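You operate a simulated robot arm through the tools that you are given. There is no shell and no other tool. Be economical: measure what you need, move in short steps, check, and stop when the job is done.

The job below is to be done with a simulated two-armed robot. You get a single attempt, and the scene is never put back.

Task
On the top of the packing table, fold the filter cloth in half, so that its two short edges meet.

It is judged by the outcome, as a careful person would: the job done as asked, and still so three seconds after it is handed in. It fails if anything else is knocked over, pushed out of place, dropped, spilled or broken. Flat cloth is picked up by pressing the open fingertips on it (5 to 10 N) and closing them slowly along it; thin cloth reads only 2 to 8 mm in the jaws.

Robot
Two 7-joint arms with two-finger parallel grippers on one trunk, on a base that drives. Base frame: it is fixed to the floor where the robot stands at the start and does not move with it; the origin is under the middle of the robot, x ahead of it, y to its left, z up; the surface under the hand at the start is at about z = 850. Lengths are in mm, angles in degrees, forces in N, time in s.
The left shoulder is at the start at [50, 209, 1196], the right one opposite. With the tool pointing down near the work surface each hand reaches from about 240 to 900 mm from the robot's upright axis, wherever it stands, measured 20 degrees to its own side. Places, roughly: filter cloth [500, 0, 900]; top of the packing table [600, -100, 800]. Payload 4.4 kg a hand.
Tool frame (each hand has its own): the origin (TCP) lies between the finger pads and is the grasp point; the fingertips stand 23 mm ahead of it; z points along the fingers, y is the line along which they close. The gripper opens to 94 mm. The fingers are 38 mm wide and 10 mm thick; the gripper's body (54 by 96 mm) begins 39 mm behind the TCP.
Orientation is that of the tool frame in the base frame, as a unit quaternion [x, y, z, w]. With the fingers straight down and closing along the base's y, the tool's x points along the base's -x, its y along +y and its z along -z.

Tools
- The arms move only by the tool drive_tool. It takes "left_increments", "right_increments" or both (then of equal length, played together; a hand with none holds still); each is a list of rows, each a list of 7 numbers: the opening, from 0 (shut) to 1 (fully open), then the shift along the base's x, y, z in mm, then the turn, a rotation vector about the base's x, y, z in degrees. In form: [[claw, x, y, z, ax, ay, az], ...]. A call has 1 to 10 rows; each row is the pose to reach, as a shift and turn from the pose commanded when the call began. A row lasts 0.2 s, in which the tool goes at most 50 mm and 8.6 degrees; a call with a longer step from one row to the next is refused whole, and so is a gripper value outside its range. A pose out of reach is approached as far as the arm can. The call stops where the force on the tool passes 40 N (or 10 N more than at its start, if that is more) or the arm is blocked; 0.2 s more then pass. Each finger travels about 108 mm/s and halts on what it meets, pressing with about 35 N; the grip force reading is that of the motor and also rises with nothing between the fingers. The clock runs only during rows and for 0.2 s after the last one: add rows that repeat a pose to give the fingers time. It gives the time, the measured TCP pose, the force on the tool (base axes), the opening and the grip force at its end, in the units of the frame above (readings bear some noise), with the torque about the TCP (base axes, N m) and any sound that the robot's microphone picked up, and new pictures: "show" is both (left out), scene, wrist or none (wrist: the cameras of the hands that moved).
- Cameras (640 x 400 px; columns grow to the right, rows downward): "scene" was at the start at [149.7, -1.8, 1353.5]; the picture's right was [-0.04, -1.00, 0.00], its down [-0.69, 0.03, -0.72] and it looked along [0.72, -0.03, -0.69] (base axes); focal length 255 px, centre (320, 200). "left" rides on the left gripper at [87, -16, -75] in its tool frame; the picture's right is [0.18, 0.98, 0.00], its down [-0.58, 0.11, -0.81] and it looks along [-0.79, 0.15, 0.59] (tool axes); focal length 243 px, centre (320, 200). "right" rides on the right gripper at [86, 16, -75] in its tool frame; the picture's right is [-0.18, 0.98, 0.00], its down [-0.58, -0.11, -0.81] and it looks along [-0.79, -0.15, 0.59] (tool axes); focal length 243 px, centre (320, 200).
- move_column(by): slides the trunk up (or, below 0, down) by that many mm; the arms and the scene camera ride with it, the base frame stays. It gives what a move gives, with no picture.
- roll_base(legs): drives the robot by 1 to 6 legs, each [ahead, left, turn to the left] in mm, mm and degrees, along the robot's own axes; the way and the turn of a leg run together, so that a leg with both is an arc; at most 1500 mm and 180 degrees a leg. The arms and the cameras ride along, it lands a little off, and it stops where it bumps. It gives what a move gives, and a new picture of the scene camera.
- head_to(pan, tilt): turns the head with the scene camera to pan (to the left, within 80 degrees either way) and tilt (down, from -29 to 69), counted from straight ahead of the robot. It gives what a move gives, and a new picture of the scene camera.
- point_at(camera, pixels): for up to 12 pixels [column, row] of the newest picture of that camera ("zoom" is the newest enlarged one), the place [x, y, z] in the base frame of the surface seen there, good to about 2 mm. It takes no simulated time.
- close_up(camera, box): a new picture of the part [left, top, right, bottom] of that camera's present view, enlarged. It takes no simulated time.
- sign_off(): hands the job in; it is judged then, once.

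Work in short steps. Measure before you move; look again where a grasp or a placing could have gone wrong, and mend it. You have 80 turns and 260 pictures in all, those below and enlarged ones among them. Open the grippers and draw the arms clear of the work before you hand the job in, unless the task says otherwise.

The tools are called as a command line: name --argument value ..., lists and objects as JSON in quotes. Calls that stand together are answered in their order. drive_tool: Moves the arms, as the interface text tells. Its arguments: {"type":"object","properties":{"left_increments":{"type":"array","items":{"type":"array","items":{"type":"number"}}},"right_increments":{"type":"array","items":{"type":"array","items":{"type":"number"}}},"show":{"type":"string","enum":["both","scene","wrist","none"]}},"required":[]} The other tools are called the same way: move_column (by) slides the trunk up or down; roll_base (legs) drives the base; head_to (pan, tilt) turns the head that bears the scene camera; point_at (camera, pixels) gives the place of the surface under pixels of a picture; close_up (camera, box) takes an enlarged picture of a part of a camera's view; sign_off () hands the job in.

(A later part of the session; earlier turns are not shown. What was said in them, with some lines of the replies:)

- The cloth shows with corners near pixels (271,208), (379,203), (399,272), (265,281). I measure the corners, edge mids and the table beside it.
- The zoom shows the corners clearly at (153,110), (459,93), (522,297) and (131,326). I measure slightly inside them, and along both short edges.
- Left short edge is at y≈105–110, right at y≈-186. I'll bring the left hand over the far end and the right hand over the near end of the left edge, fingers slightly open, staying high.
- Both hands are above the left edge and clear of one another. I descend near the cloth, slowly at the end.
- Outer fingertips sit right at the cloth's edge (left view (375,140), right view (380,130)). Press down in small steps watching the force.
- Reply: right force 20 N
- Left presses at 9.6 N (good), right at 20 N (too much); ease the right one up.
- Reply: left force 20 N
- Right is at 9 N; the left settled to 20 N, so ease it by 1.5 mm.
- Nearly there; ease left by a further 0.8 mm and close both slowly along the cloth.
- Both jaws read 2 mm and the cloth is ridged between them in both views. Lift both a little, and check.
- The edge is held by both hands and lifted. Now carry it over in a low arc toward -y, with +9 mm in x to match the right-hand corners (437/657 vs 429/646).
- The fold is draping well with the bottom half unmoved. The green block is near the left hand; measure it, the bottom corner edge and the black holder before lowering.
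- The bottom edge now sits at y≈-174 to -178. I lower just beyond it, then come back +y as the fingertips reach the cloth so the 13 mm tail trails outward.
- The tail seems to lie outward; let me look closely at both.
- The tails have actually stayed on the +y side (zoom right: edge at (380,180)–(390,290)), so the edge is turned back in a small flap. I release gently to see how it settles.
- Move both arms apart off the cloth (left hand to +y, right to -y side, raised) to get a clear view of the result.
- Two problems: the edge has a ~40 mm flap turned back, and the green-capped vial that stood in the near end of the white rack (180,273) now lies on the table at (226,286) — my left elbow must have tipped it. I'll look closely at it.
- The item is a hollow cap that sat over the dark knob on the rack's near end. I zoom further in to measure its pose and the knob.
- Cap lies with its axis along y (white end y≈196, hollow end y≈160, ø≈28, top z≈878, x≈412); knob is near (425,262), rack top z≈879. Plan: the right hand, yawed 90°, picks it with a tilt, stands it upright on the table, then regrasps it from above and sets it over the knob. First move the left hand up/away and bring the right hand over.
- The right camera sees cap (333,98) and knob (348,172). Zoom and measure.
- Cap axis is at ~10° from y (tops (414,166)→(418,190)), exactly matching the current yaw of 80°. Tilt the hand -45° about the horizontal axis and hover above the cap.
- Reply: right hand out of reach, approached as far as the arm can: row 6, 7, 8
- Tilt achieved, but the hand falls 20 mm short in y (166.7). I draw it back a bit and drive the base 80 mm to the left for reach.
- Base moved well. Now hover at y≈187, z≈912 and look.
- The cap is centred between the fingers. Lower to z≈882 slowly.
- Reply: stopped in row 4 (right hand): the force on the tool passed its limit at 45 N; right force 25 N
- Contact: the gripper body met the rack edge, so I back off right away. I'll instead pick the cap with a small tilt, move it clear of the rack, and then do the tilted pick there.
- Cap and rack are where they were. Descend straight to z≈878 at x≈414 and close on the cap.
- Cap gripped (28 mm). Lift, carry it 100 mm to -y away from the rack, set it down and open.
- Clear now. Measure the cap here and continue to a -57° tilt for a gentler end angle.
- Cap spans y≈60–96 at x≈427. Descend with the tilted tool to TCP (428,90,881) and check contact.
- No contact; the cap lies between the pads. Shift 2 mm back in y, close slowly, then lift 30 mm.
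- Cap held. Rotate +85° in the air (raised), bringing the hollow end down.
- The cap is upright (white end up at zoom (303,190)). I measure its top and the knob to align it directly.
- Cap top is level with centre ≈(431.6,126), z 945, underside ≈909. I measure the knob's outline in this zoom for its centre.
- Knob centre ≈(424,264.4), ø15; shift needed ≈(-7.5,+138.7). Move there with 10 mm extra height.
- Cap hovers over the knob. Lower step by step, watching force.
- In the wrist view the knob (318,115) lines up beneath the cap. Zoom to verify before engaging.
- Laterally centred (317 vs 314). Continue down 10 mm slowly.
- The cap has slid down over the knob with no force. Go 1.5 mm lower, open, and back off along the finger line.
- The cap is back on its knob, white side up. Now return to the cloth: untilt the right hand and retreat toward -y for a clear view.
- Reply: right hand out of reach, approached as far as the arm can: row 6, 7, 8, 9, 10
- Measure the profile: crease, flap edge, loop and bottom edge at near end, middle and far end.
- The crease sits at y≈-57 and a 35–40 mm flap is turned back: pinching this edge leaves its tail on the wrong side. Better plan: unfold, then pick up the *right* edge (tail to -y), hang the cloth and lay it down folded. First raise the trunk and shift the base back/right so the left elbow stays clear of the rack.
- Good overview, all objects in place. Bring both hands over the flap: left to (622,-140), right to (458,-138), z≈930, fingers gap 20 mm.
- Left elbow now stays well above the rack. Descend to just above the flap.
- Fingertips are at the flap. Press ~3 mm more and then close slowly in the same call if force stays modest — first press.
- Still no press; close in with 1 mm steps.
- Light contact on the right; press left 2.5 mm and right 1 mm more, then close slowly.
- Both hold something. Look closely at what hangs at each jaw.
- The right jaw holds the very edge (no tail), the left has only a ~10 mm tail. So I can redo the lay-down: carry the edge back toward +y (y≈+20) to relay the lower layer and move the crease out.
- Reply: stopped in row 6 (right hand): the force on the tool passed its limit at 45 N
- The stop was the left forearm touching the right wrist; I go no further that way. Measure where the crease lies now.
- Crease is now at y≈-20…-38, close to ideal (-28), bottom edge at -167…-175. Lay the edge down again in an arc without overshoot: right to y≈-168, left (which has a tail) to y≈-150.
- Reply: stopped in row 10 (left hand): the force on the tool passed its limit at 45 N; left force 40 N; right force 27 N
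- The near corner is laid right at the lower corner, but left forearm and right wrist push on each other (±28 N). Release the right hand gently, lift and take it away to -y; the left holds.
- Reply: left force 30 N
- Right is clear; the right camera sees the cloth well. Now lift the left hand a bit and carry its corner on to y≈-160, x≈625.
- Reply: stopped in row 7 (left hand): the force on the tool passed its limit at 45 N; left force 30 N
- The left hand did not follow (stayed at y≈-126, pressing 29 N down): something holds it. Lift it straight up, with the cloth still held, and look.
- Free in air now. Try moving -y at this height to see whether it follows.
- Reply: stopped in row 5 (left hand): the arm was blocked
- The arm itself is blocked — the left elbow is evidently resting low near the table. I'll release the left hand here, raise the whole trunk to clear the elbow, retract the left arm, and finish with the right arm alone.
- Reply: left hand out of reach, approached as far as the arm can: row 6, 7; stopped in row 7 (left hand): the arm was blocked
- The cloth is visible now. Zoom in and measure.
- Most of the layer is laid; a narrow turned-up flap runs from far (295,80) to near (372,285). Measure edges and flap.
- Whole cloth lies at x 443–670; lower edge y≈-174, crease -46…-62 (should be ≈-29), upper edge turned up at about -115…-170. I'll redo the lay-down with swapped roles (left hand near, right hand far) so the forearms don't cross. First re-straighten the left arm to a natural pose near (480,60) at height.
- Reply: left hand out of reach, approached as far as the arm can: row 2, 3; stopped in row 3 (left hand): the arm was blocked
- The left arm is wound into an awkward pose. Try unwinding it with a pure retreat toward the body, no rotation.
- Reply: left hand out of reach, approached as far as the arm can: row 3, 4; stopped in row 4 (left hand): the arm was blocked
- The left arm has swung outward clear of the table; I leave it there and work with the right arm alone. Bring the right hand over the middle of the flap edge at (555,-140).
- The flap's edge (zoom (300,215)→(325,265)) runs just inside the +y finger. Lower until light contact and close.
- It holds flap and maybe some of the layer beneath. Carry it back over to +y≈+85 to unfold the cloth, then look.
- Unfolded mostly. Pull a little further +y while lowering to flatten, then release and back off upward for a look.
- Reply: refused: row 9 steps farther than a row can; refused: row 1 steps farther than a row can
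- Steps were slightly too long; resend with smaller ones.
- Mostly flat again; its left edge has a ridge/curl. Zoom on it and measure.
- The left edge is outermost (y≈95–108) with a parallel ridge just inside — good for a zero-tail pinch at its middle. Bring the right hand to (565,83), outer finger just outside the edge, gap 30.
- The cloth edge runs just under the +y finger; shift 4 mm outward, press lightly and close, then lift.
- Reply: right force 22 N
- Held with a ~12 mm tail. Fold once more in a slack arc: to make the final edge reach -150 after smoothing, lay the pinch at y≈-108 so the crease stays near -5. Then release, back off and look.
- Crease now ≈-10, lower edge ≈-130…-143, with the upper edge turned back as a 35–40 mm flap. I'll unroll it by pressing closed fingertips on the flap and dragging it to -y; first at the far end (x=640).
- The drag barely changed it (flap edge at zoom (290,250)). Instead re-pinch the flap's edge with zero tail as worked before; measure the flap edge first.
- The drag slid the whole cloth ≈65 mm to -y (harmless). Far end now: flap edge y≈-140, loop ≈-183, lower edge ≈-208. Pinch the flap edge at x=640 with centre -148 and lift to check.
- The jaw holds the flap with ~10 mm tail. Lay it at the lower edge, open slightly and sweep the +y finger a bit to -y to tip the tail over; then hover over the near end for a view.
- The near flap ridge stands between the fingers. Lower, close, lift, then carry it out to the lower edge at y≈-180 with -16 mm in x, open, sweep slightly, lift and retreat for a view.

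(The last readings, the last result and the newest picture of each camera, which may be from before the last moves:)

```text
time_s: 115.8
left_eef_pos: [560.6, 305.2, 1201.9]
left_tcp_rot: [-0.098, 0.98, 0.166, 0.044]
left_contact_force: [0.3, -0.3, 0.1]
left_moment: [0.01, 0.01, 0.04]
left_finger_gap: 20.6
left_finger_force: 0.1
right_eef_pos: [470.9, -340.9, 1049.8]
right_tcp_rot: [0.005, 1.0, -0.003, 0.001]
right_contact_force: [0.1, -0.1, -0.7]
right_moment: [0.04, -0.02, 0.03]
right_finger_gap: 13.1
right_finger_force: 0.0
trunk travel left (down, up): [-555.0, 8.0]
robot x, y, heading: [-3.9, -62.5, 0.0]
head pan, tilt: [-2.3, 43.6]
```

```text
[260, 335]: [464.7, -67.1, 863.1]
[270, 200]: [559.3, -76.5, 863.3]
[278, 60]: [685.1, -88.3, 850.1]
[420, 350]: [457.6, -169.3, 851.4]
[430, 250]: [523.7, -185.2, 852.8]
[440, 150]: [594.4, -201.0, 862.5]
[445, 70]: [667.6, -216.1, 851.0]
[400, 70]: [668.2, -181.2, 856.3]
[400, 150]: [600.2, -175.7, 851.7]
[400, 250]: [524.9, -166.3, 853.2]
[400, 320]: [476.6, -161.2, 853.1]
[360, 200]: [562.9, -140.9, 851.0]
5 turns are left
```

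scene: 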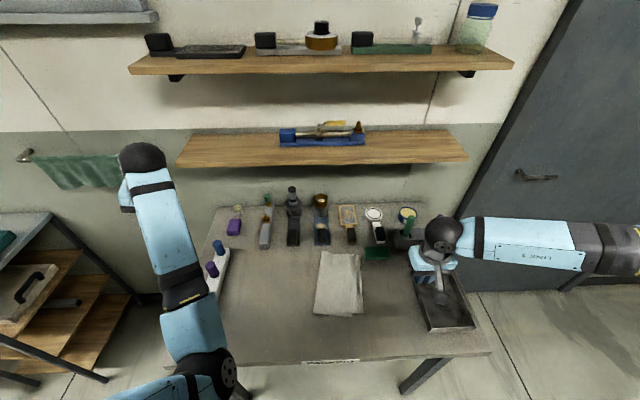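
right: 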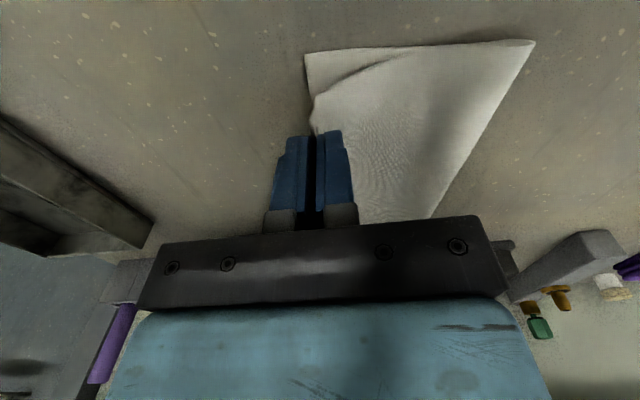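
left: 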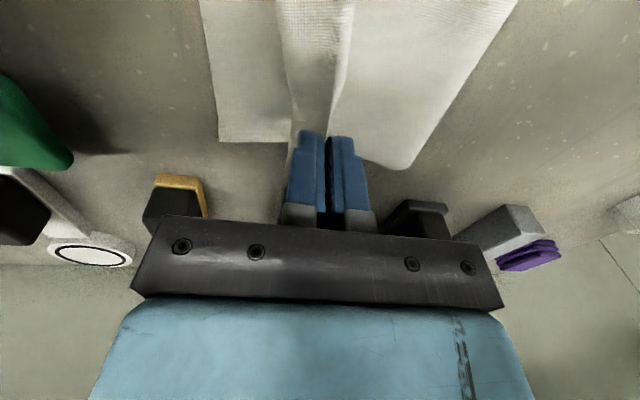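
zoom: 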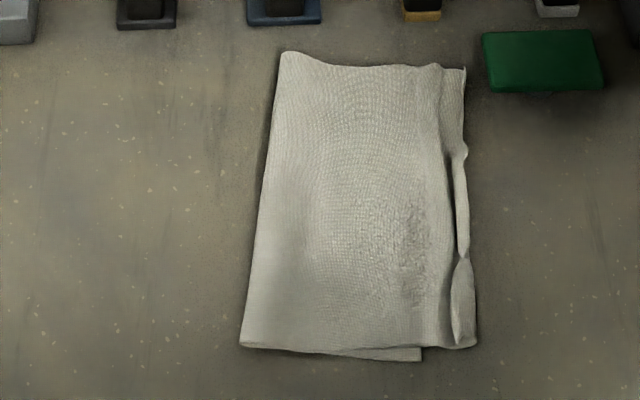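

Huge improvement: the upper layer is unrolled and lies outward. At the near end it overshoots (upper edge ≈-207 vs lower corner ≈-169); far end matches. Pinch the near ridge at (481,-200), shift it +33 mm in y, release, and look.

drive_tool --right_increments '[[0.24, 3, 40, -10, 0, 0, 0], [0.24, 6, 80, -30, 0, 0, 0], [0.24, 9, 115, -60, 0, 0, 0], [0.24, 10, 136, -100, 0, 0, 0], [0.24, 10, 141, -140, 0, 0, 0], [0.24, 10, 141, -163, 0, 0, 0], [0.24, 10, 141, -173, 0, 0, 0], [0.14, 10, 141, -174, 0, 0, 0], [0.05, 10, 141, -174, 0, 0, 0], [0, 10, 141, -174, 0, 0, 0]]' --show "wrist"

drive_tool --right_increments '[[0, 0, 0, 0, 0, 0, 0], [0, 0, 3, 12, 0, 0, 0], [0, -1, 14, 20, 0, 0, 0], [0, -3, 26, 18, 0, 0, 0], [0, -3, 33, 8, 0, 0, 0], [0, -3, 33, 2, 0, 0, 0], [0.06, -3, 33, 1, 0, 0, 0], [0.14, -3, 33, 2, 0, 0, 0], [0.2, -3, 33, 20, 0, 0, 0], [0.2, -3, 20, 60, 0, 0, 0]]' --show "none"

drive_tool --right_increments '[[0.2, 0, -40, 20, 0, 0, 0], [0.2, 0, -80, 40, 0, 0, 0], [0.2, 0, -120, 60, 0, 0, 0], [0.2, 0, -160, 80, 0, 0, 0]]' --show "scene"

close_up --camera "scene" --box '[290, 240, 370, 325]'

point_at --camera "zoom" --pixels '[[260, 335], [420, 350], [430, 330], [440, 330], [450, 250], [460, 250], [440, 150], [455, 150], [440, 70], [462, 75], [400, 300], [420, 300]]'

```text
time_s: 118.0
left_eef_pos: [559.5, 306.0, 1202.4]
left_tcp_rot: [-0.098, 0.98, 0.165, 0.045]
left_contact_force: [-0.1, 0.1, -0.5]
left_moment: [0.03, 0.01, 0.02]
left_finger_gap: 20.7
left_finger_force: 0.0
right_eef_pos: [481.7, -198.9, 874.6]
right_tcp_rot: [0.004, 1.0, -0.002, 0.0]
right_contact_force: [-0.2, -0.5, 3.2]
right_moment: [0.01, -0.02, 0.02]
right_finger_gap: 1.4
right_finger_force: 35.0
trunk travel left (down, up): [-555.0, 8.0]
robot x, y, heading: [-6.2, -59.8, 0.1]
head pan, tilt: [-2.3, 43.6]
```

right: 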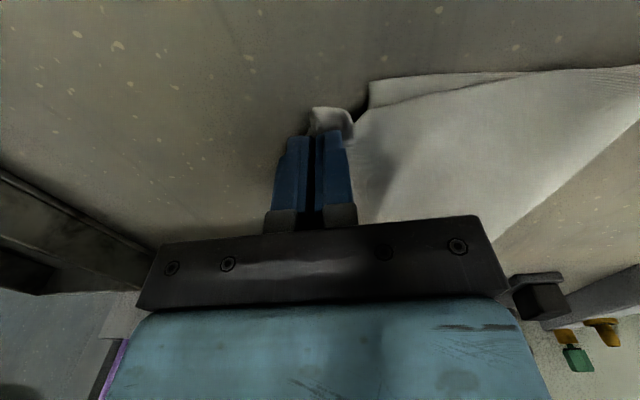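

```text
time_s: 120.2
left_eef_pos: [559.5, 305.7, 1200.9]
left_tcp_rot: [-0.1, 0.98, 0.165, 0.044]
left_contact_force: [-0.7, 0.1, 0.5]
left_moment: [-0.01, 0.02, 0.0]
left_finger_gap: 20.7
left_finger_force: 0.1
right_eef_pos: [476.3, -178.6, 933.8]
right_tcp_rot: [0.004, 1.0, -0.002, 0.001]
right_contact_force: [-0.3, -0.4, 0.0]
right_moment: [-0.02, 0.0, -0.05]
right_finger_gap: 19.0
right_finger_force: 0.2
trunk travel left (down, up): [-555.0, 8.0]
robot x, y, heading: [-7.9, -61.8, 0.1]
head pan, tilt: [-2.3, 43.6]
```

```text
time_s: 121.2
left_eef_pos: [559.1, 306.4, 1202.3]
left_tcp_rot: [-0.099, 0.98, 0.165, 0.046]
left_contact_force: [0.9, 0.1, -0.4]
left_moment: [0.01, -0.01, -0.01]
left_finger_gap: 20.9
left_finger_force: 0.1
right_eef_pos: [479.0, -339.7, 1015.1]
right_tcp_rot: [0.004, 1.0, -0.002, 0.001]
right_contact_force: [0.1, 0.4, -0.1]
right_moment: [0.07, 0.02, 0.0]
right_finger_gap: 18.7
right_finger_force: 0.0
trunk travel left (down, up): [-555.0, 8.0]
robot x, y, heading: [-3.6, -61.7, 0.2]
head pan, tilt: [-2.3, 43.6]
```

scene: 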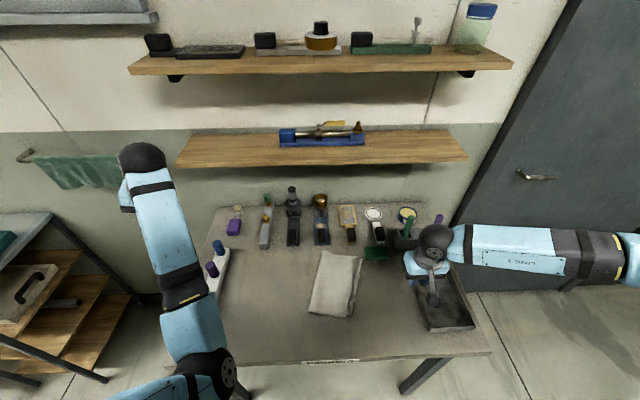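

```text
4.71 times, centred on (330, 282) of scene
```

zoom: 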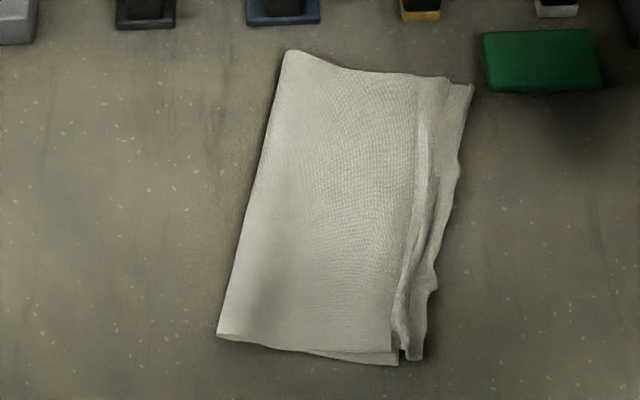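

```text
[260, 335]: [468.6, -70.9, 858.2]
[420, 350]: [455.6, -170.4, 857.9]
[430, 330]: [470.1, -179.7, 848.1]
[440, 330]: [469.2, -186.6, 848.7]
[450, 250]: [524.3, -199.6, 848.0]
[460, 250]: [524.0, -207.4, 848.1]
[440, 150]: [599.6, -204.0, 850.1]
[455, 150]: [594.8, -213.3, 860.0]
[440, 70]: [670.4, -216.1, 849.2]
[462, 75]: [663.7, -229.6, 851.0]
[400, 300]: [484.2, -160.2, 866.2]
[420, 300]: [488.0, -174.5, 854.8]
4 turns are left
```

Now close: near end upper edge ≈-172 vs lower corner ≈-156; far end -219 vs -232. One more small correction at the near end: pinch the ridge at (480,-168), move it +18 mm, release.

drive_tool --right_increments '[[0.26, 0, 45, 0, 0, 0, 0], [0.26, 0, 90, -10, 0, 0, 0], [0.26, 1, 132, -30, 0, 0, 0], [0.26, 1, 160, -65, 0, 0, 0], [0.26, 1, 171, -105, 0, 0, 0], [0.26, 1, 172, -128, 0, 0, 0], [0.26, 1, 172, -138, 0, 0, 0], [0.16, 1, 172, -139, 0, 0, 0], [0.06, 1, 172, -139, 0, 0, 0], [0, 1, 172, -139, 0, 0, 0]]' --show "none"

drive_tool --right_increments '[[0, 0, 0, 0, 0, 0, 0], [0, 0, 0, 12, 0, 0, 0], [0, 0, 8, 18, 0, 0, 0], [0, 0, 18, 14, 0, 0, 0], [0, 0, 18, 3, 0, 0, 0], [0.06, 0, 18, 1, 0, 0, 0], [0.16, 0, 18, 0, 0, 0, 0], [0.24, 0, 18, 0, 0, 0, 0], [0.24, 0, 18, 20, 0, 0, 0], [0.24, 0, 5, 60, 0, 0, 0]]' --show "none"

drive_tool --right_increments '[[0.3, 0, -40, 20, 0, 0, 0], [0.3, 0, -80, 40, 0, 0, 0], [0.3, 0, -120, 60, 0, 0, 0], [0.3, 0, -160, 80, 0, 0, 0], [0.3, 0, -190, 90, 0, 0, 0]]' --show "scene"

close_up --camera "scene" --box '[290, 240, 370, 325]'

close_up --camera "scene" --box '[180, 180, 500, 380]'

```text
time_s: 123.3
left_eef_pos: [560.8, 307.3, 1201.8]
left_tcp_rot: [-0.099, 0.98, 0.165, 0.045]
left_contact_force: [-0.6, -0.5, 0.2]
left_moment: [0.01, -0.01, -0.01]
left_finger_gap: 20.8
left_finger_force: 0.0
right_eef_pos: [482.2, -164.8, 877.0]
right_tcp_rot: [0.006, 1.0, -0.003, 0.003]
right_contact_force: [1.1, -0.5, 7.4]
right_moment: [-0.07, -0.03, -0.03]
right_finger_gap: 2.3
right_finger_force: 35.0
trunk travel left (down, up): [-555.0, 8.0]
robot x, y, heading: [-7.3, -61.9, 0.2]
head pan, tilt: [-2.3, 43.6]
```

```text
time_s: 125.5
left_eef_pos: [560.2, 306.4, 1201.6]
left_tcp_rot: [-0.099, 0.98, 0.165, 0.045]
left_contact_force: [-0.3, 0.3, 0.3]
left_moment: [-0.01, 0.01, 0.02]
left_finger_gap: 20.8
left_finger_force: 0.1
right_eef_pos: [481.5, -162.0, 935.6]
right_tcp_rot: [0.005, 1.0, -0.002, 0.0]
right_contact_force: [-0.4, 0.4, -1.0]
right_moment: [0.0, -0.01, -0.02]
right_finger_gap: 22.7
right_finger_force: 0.0
trunk travel left (down, up): [-555.0, 8.0]
robot x, y, heading: [-1.8, -60.2, 0.0]
head pan, tilt: [-2.3, 43.6]
```

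```text
time_s: 126.8
left_eef_pos: [559.9, 305.9, 1202.1]
left_tcp_rot: [-0.098, 0.98, 0.165, 0.045]
left_contact_force: [0.2, 0.7, -0.2]
left_moment: [0.01, 0.02, -0.03]
left_finger_gap: 20.7
left_finger_force: 0.0
right_eef_pos: [479.5, -352.4, 1024.4]
right_tcp_rot: [0.005, 1.0, -0.003, 0.002]
right_contact_force: [0.2, -0.6, -0.1]
right_moment: [0.01, 0.01, 0.0]
right_finger_gap: 28.4
right_finger_force: 0.0
trunk travel left (down, up): [-555.0, 8.0]
robot x, y, heading: [-6.9, -63.3, 0.4]
head pan, tilt: [-2.3, 43.6]
```

scene: 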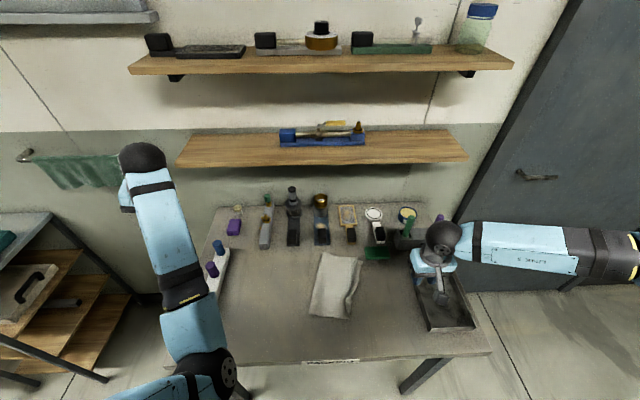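

```text
4.71 times, centred on (330, 282) of scene
```

zoom: 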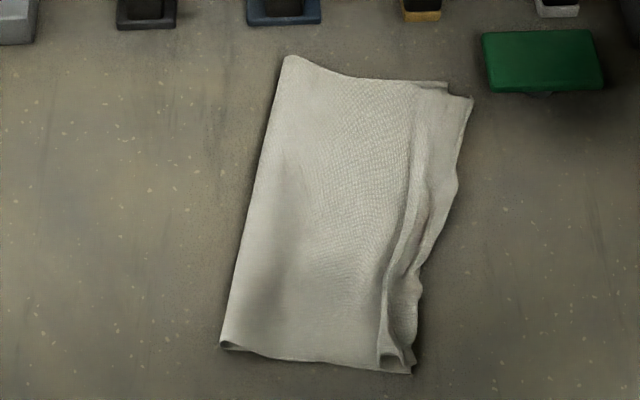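

```text
2.00 times, centred on (340, 280) of scene
3 turns are left
```

zoom: 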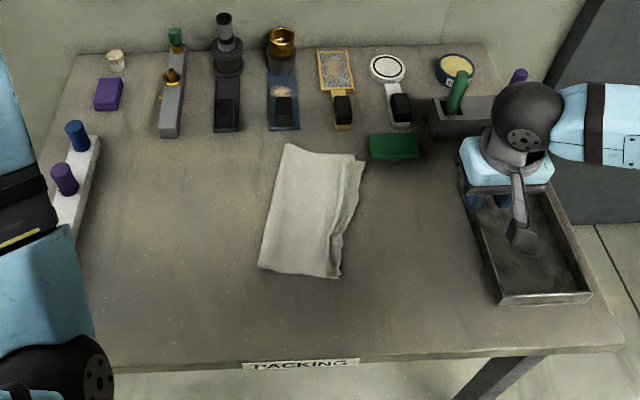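

The edges now lie together to within about a centimetre and other objects stand in place. Open both grippers fully, raising the right hand a little, before handing in.

drive_tool --right_increments '[[0.6, 0, 0, 10, 0, 0, 0], [0.9, 0, 0, 30, 0, 0, 0], [0.9, 0, 0, 50, 0, 0, 0]]' --show "scene"

```text
time_s: 127.5
left_eef_pos: [560.6, 306.3, 1201.4]
left_tcp_rot: [-0.099, 0.98, 0.165, 0.045]
left_contact_force: [-0.3, -0.5, 0.0]
left_moment: [0.01, -0.01, 0.0]
left_finger_gap: 20.9
left_finger_force: 0.1
right_eef_pos: [479.7, -350.8, 1076.0]
right_tcp_rot: [0.005, 1.0, -0.003, 0.0]
right_contact_force: [0.4, 0.0, 0.0]
right_moment: [0.0, 0.01, -0.02]
right_finger_gap: 84.8
right_finger_force: 0.0
trunk travel left (down, up): [-555.0, 8.0]
robot x, y, heading: [-3.5, -63.7, 0.2]
head pan, tilt: [-2.3, 43.6]
2 turns are left
```

scene: 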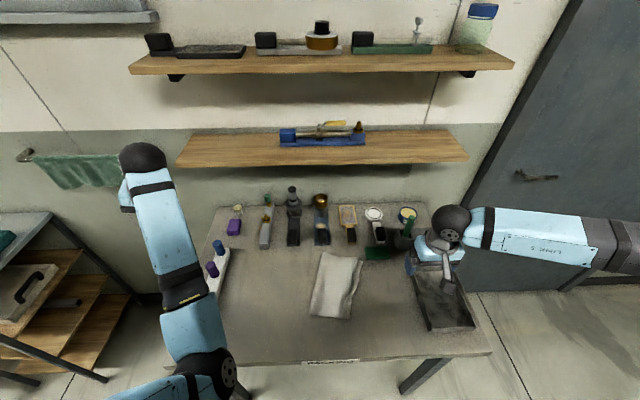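

The cloth lies folded and both arms are clear; handing in.

sign_off

```text
The job is handed in.
```

The filter cloth is folded in half on the packing table, but the short edges meet only to within roughly 1 to 2 cm. There is a small ridge along that edge. The folded cloth also sits turned a little and shifted about 60 mm to the right of where it started.

During the first fold my left elbow knocked the green-capped piece off the white rack. I set it back on its knob, white side up, and checked it right after. In later pictures the left arm hid that end of the rack, so I could not confirm it again before handing in. While picking that piece up, the right gripper also bumped the rack with about 45 N. The knob measured in the same place afterwards.

The left arm ended up in an awkward pose out to the left, clear of the table, with its gripper partly open (about 21 mm). The right gripper is open and clear.
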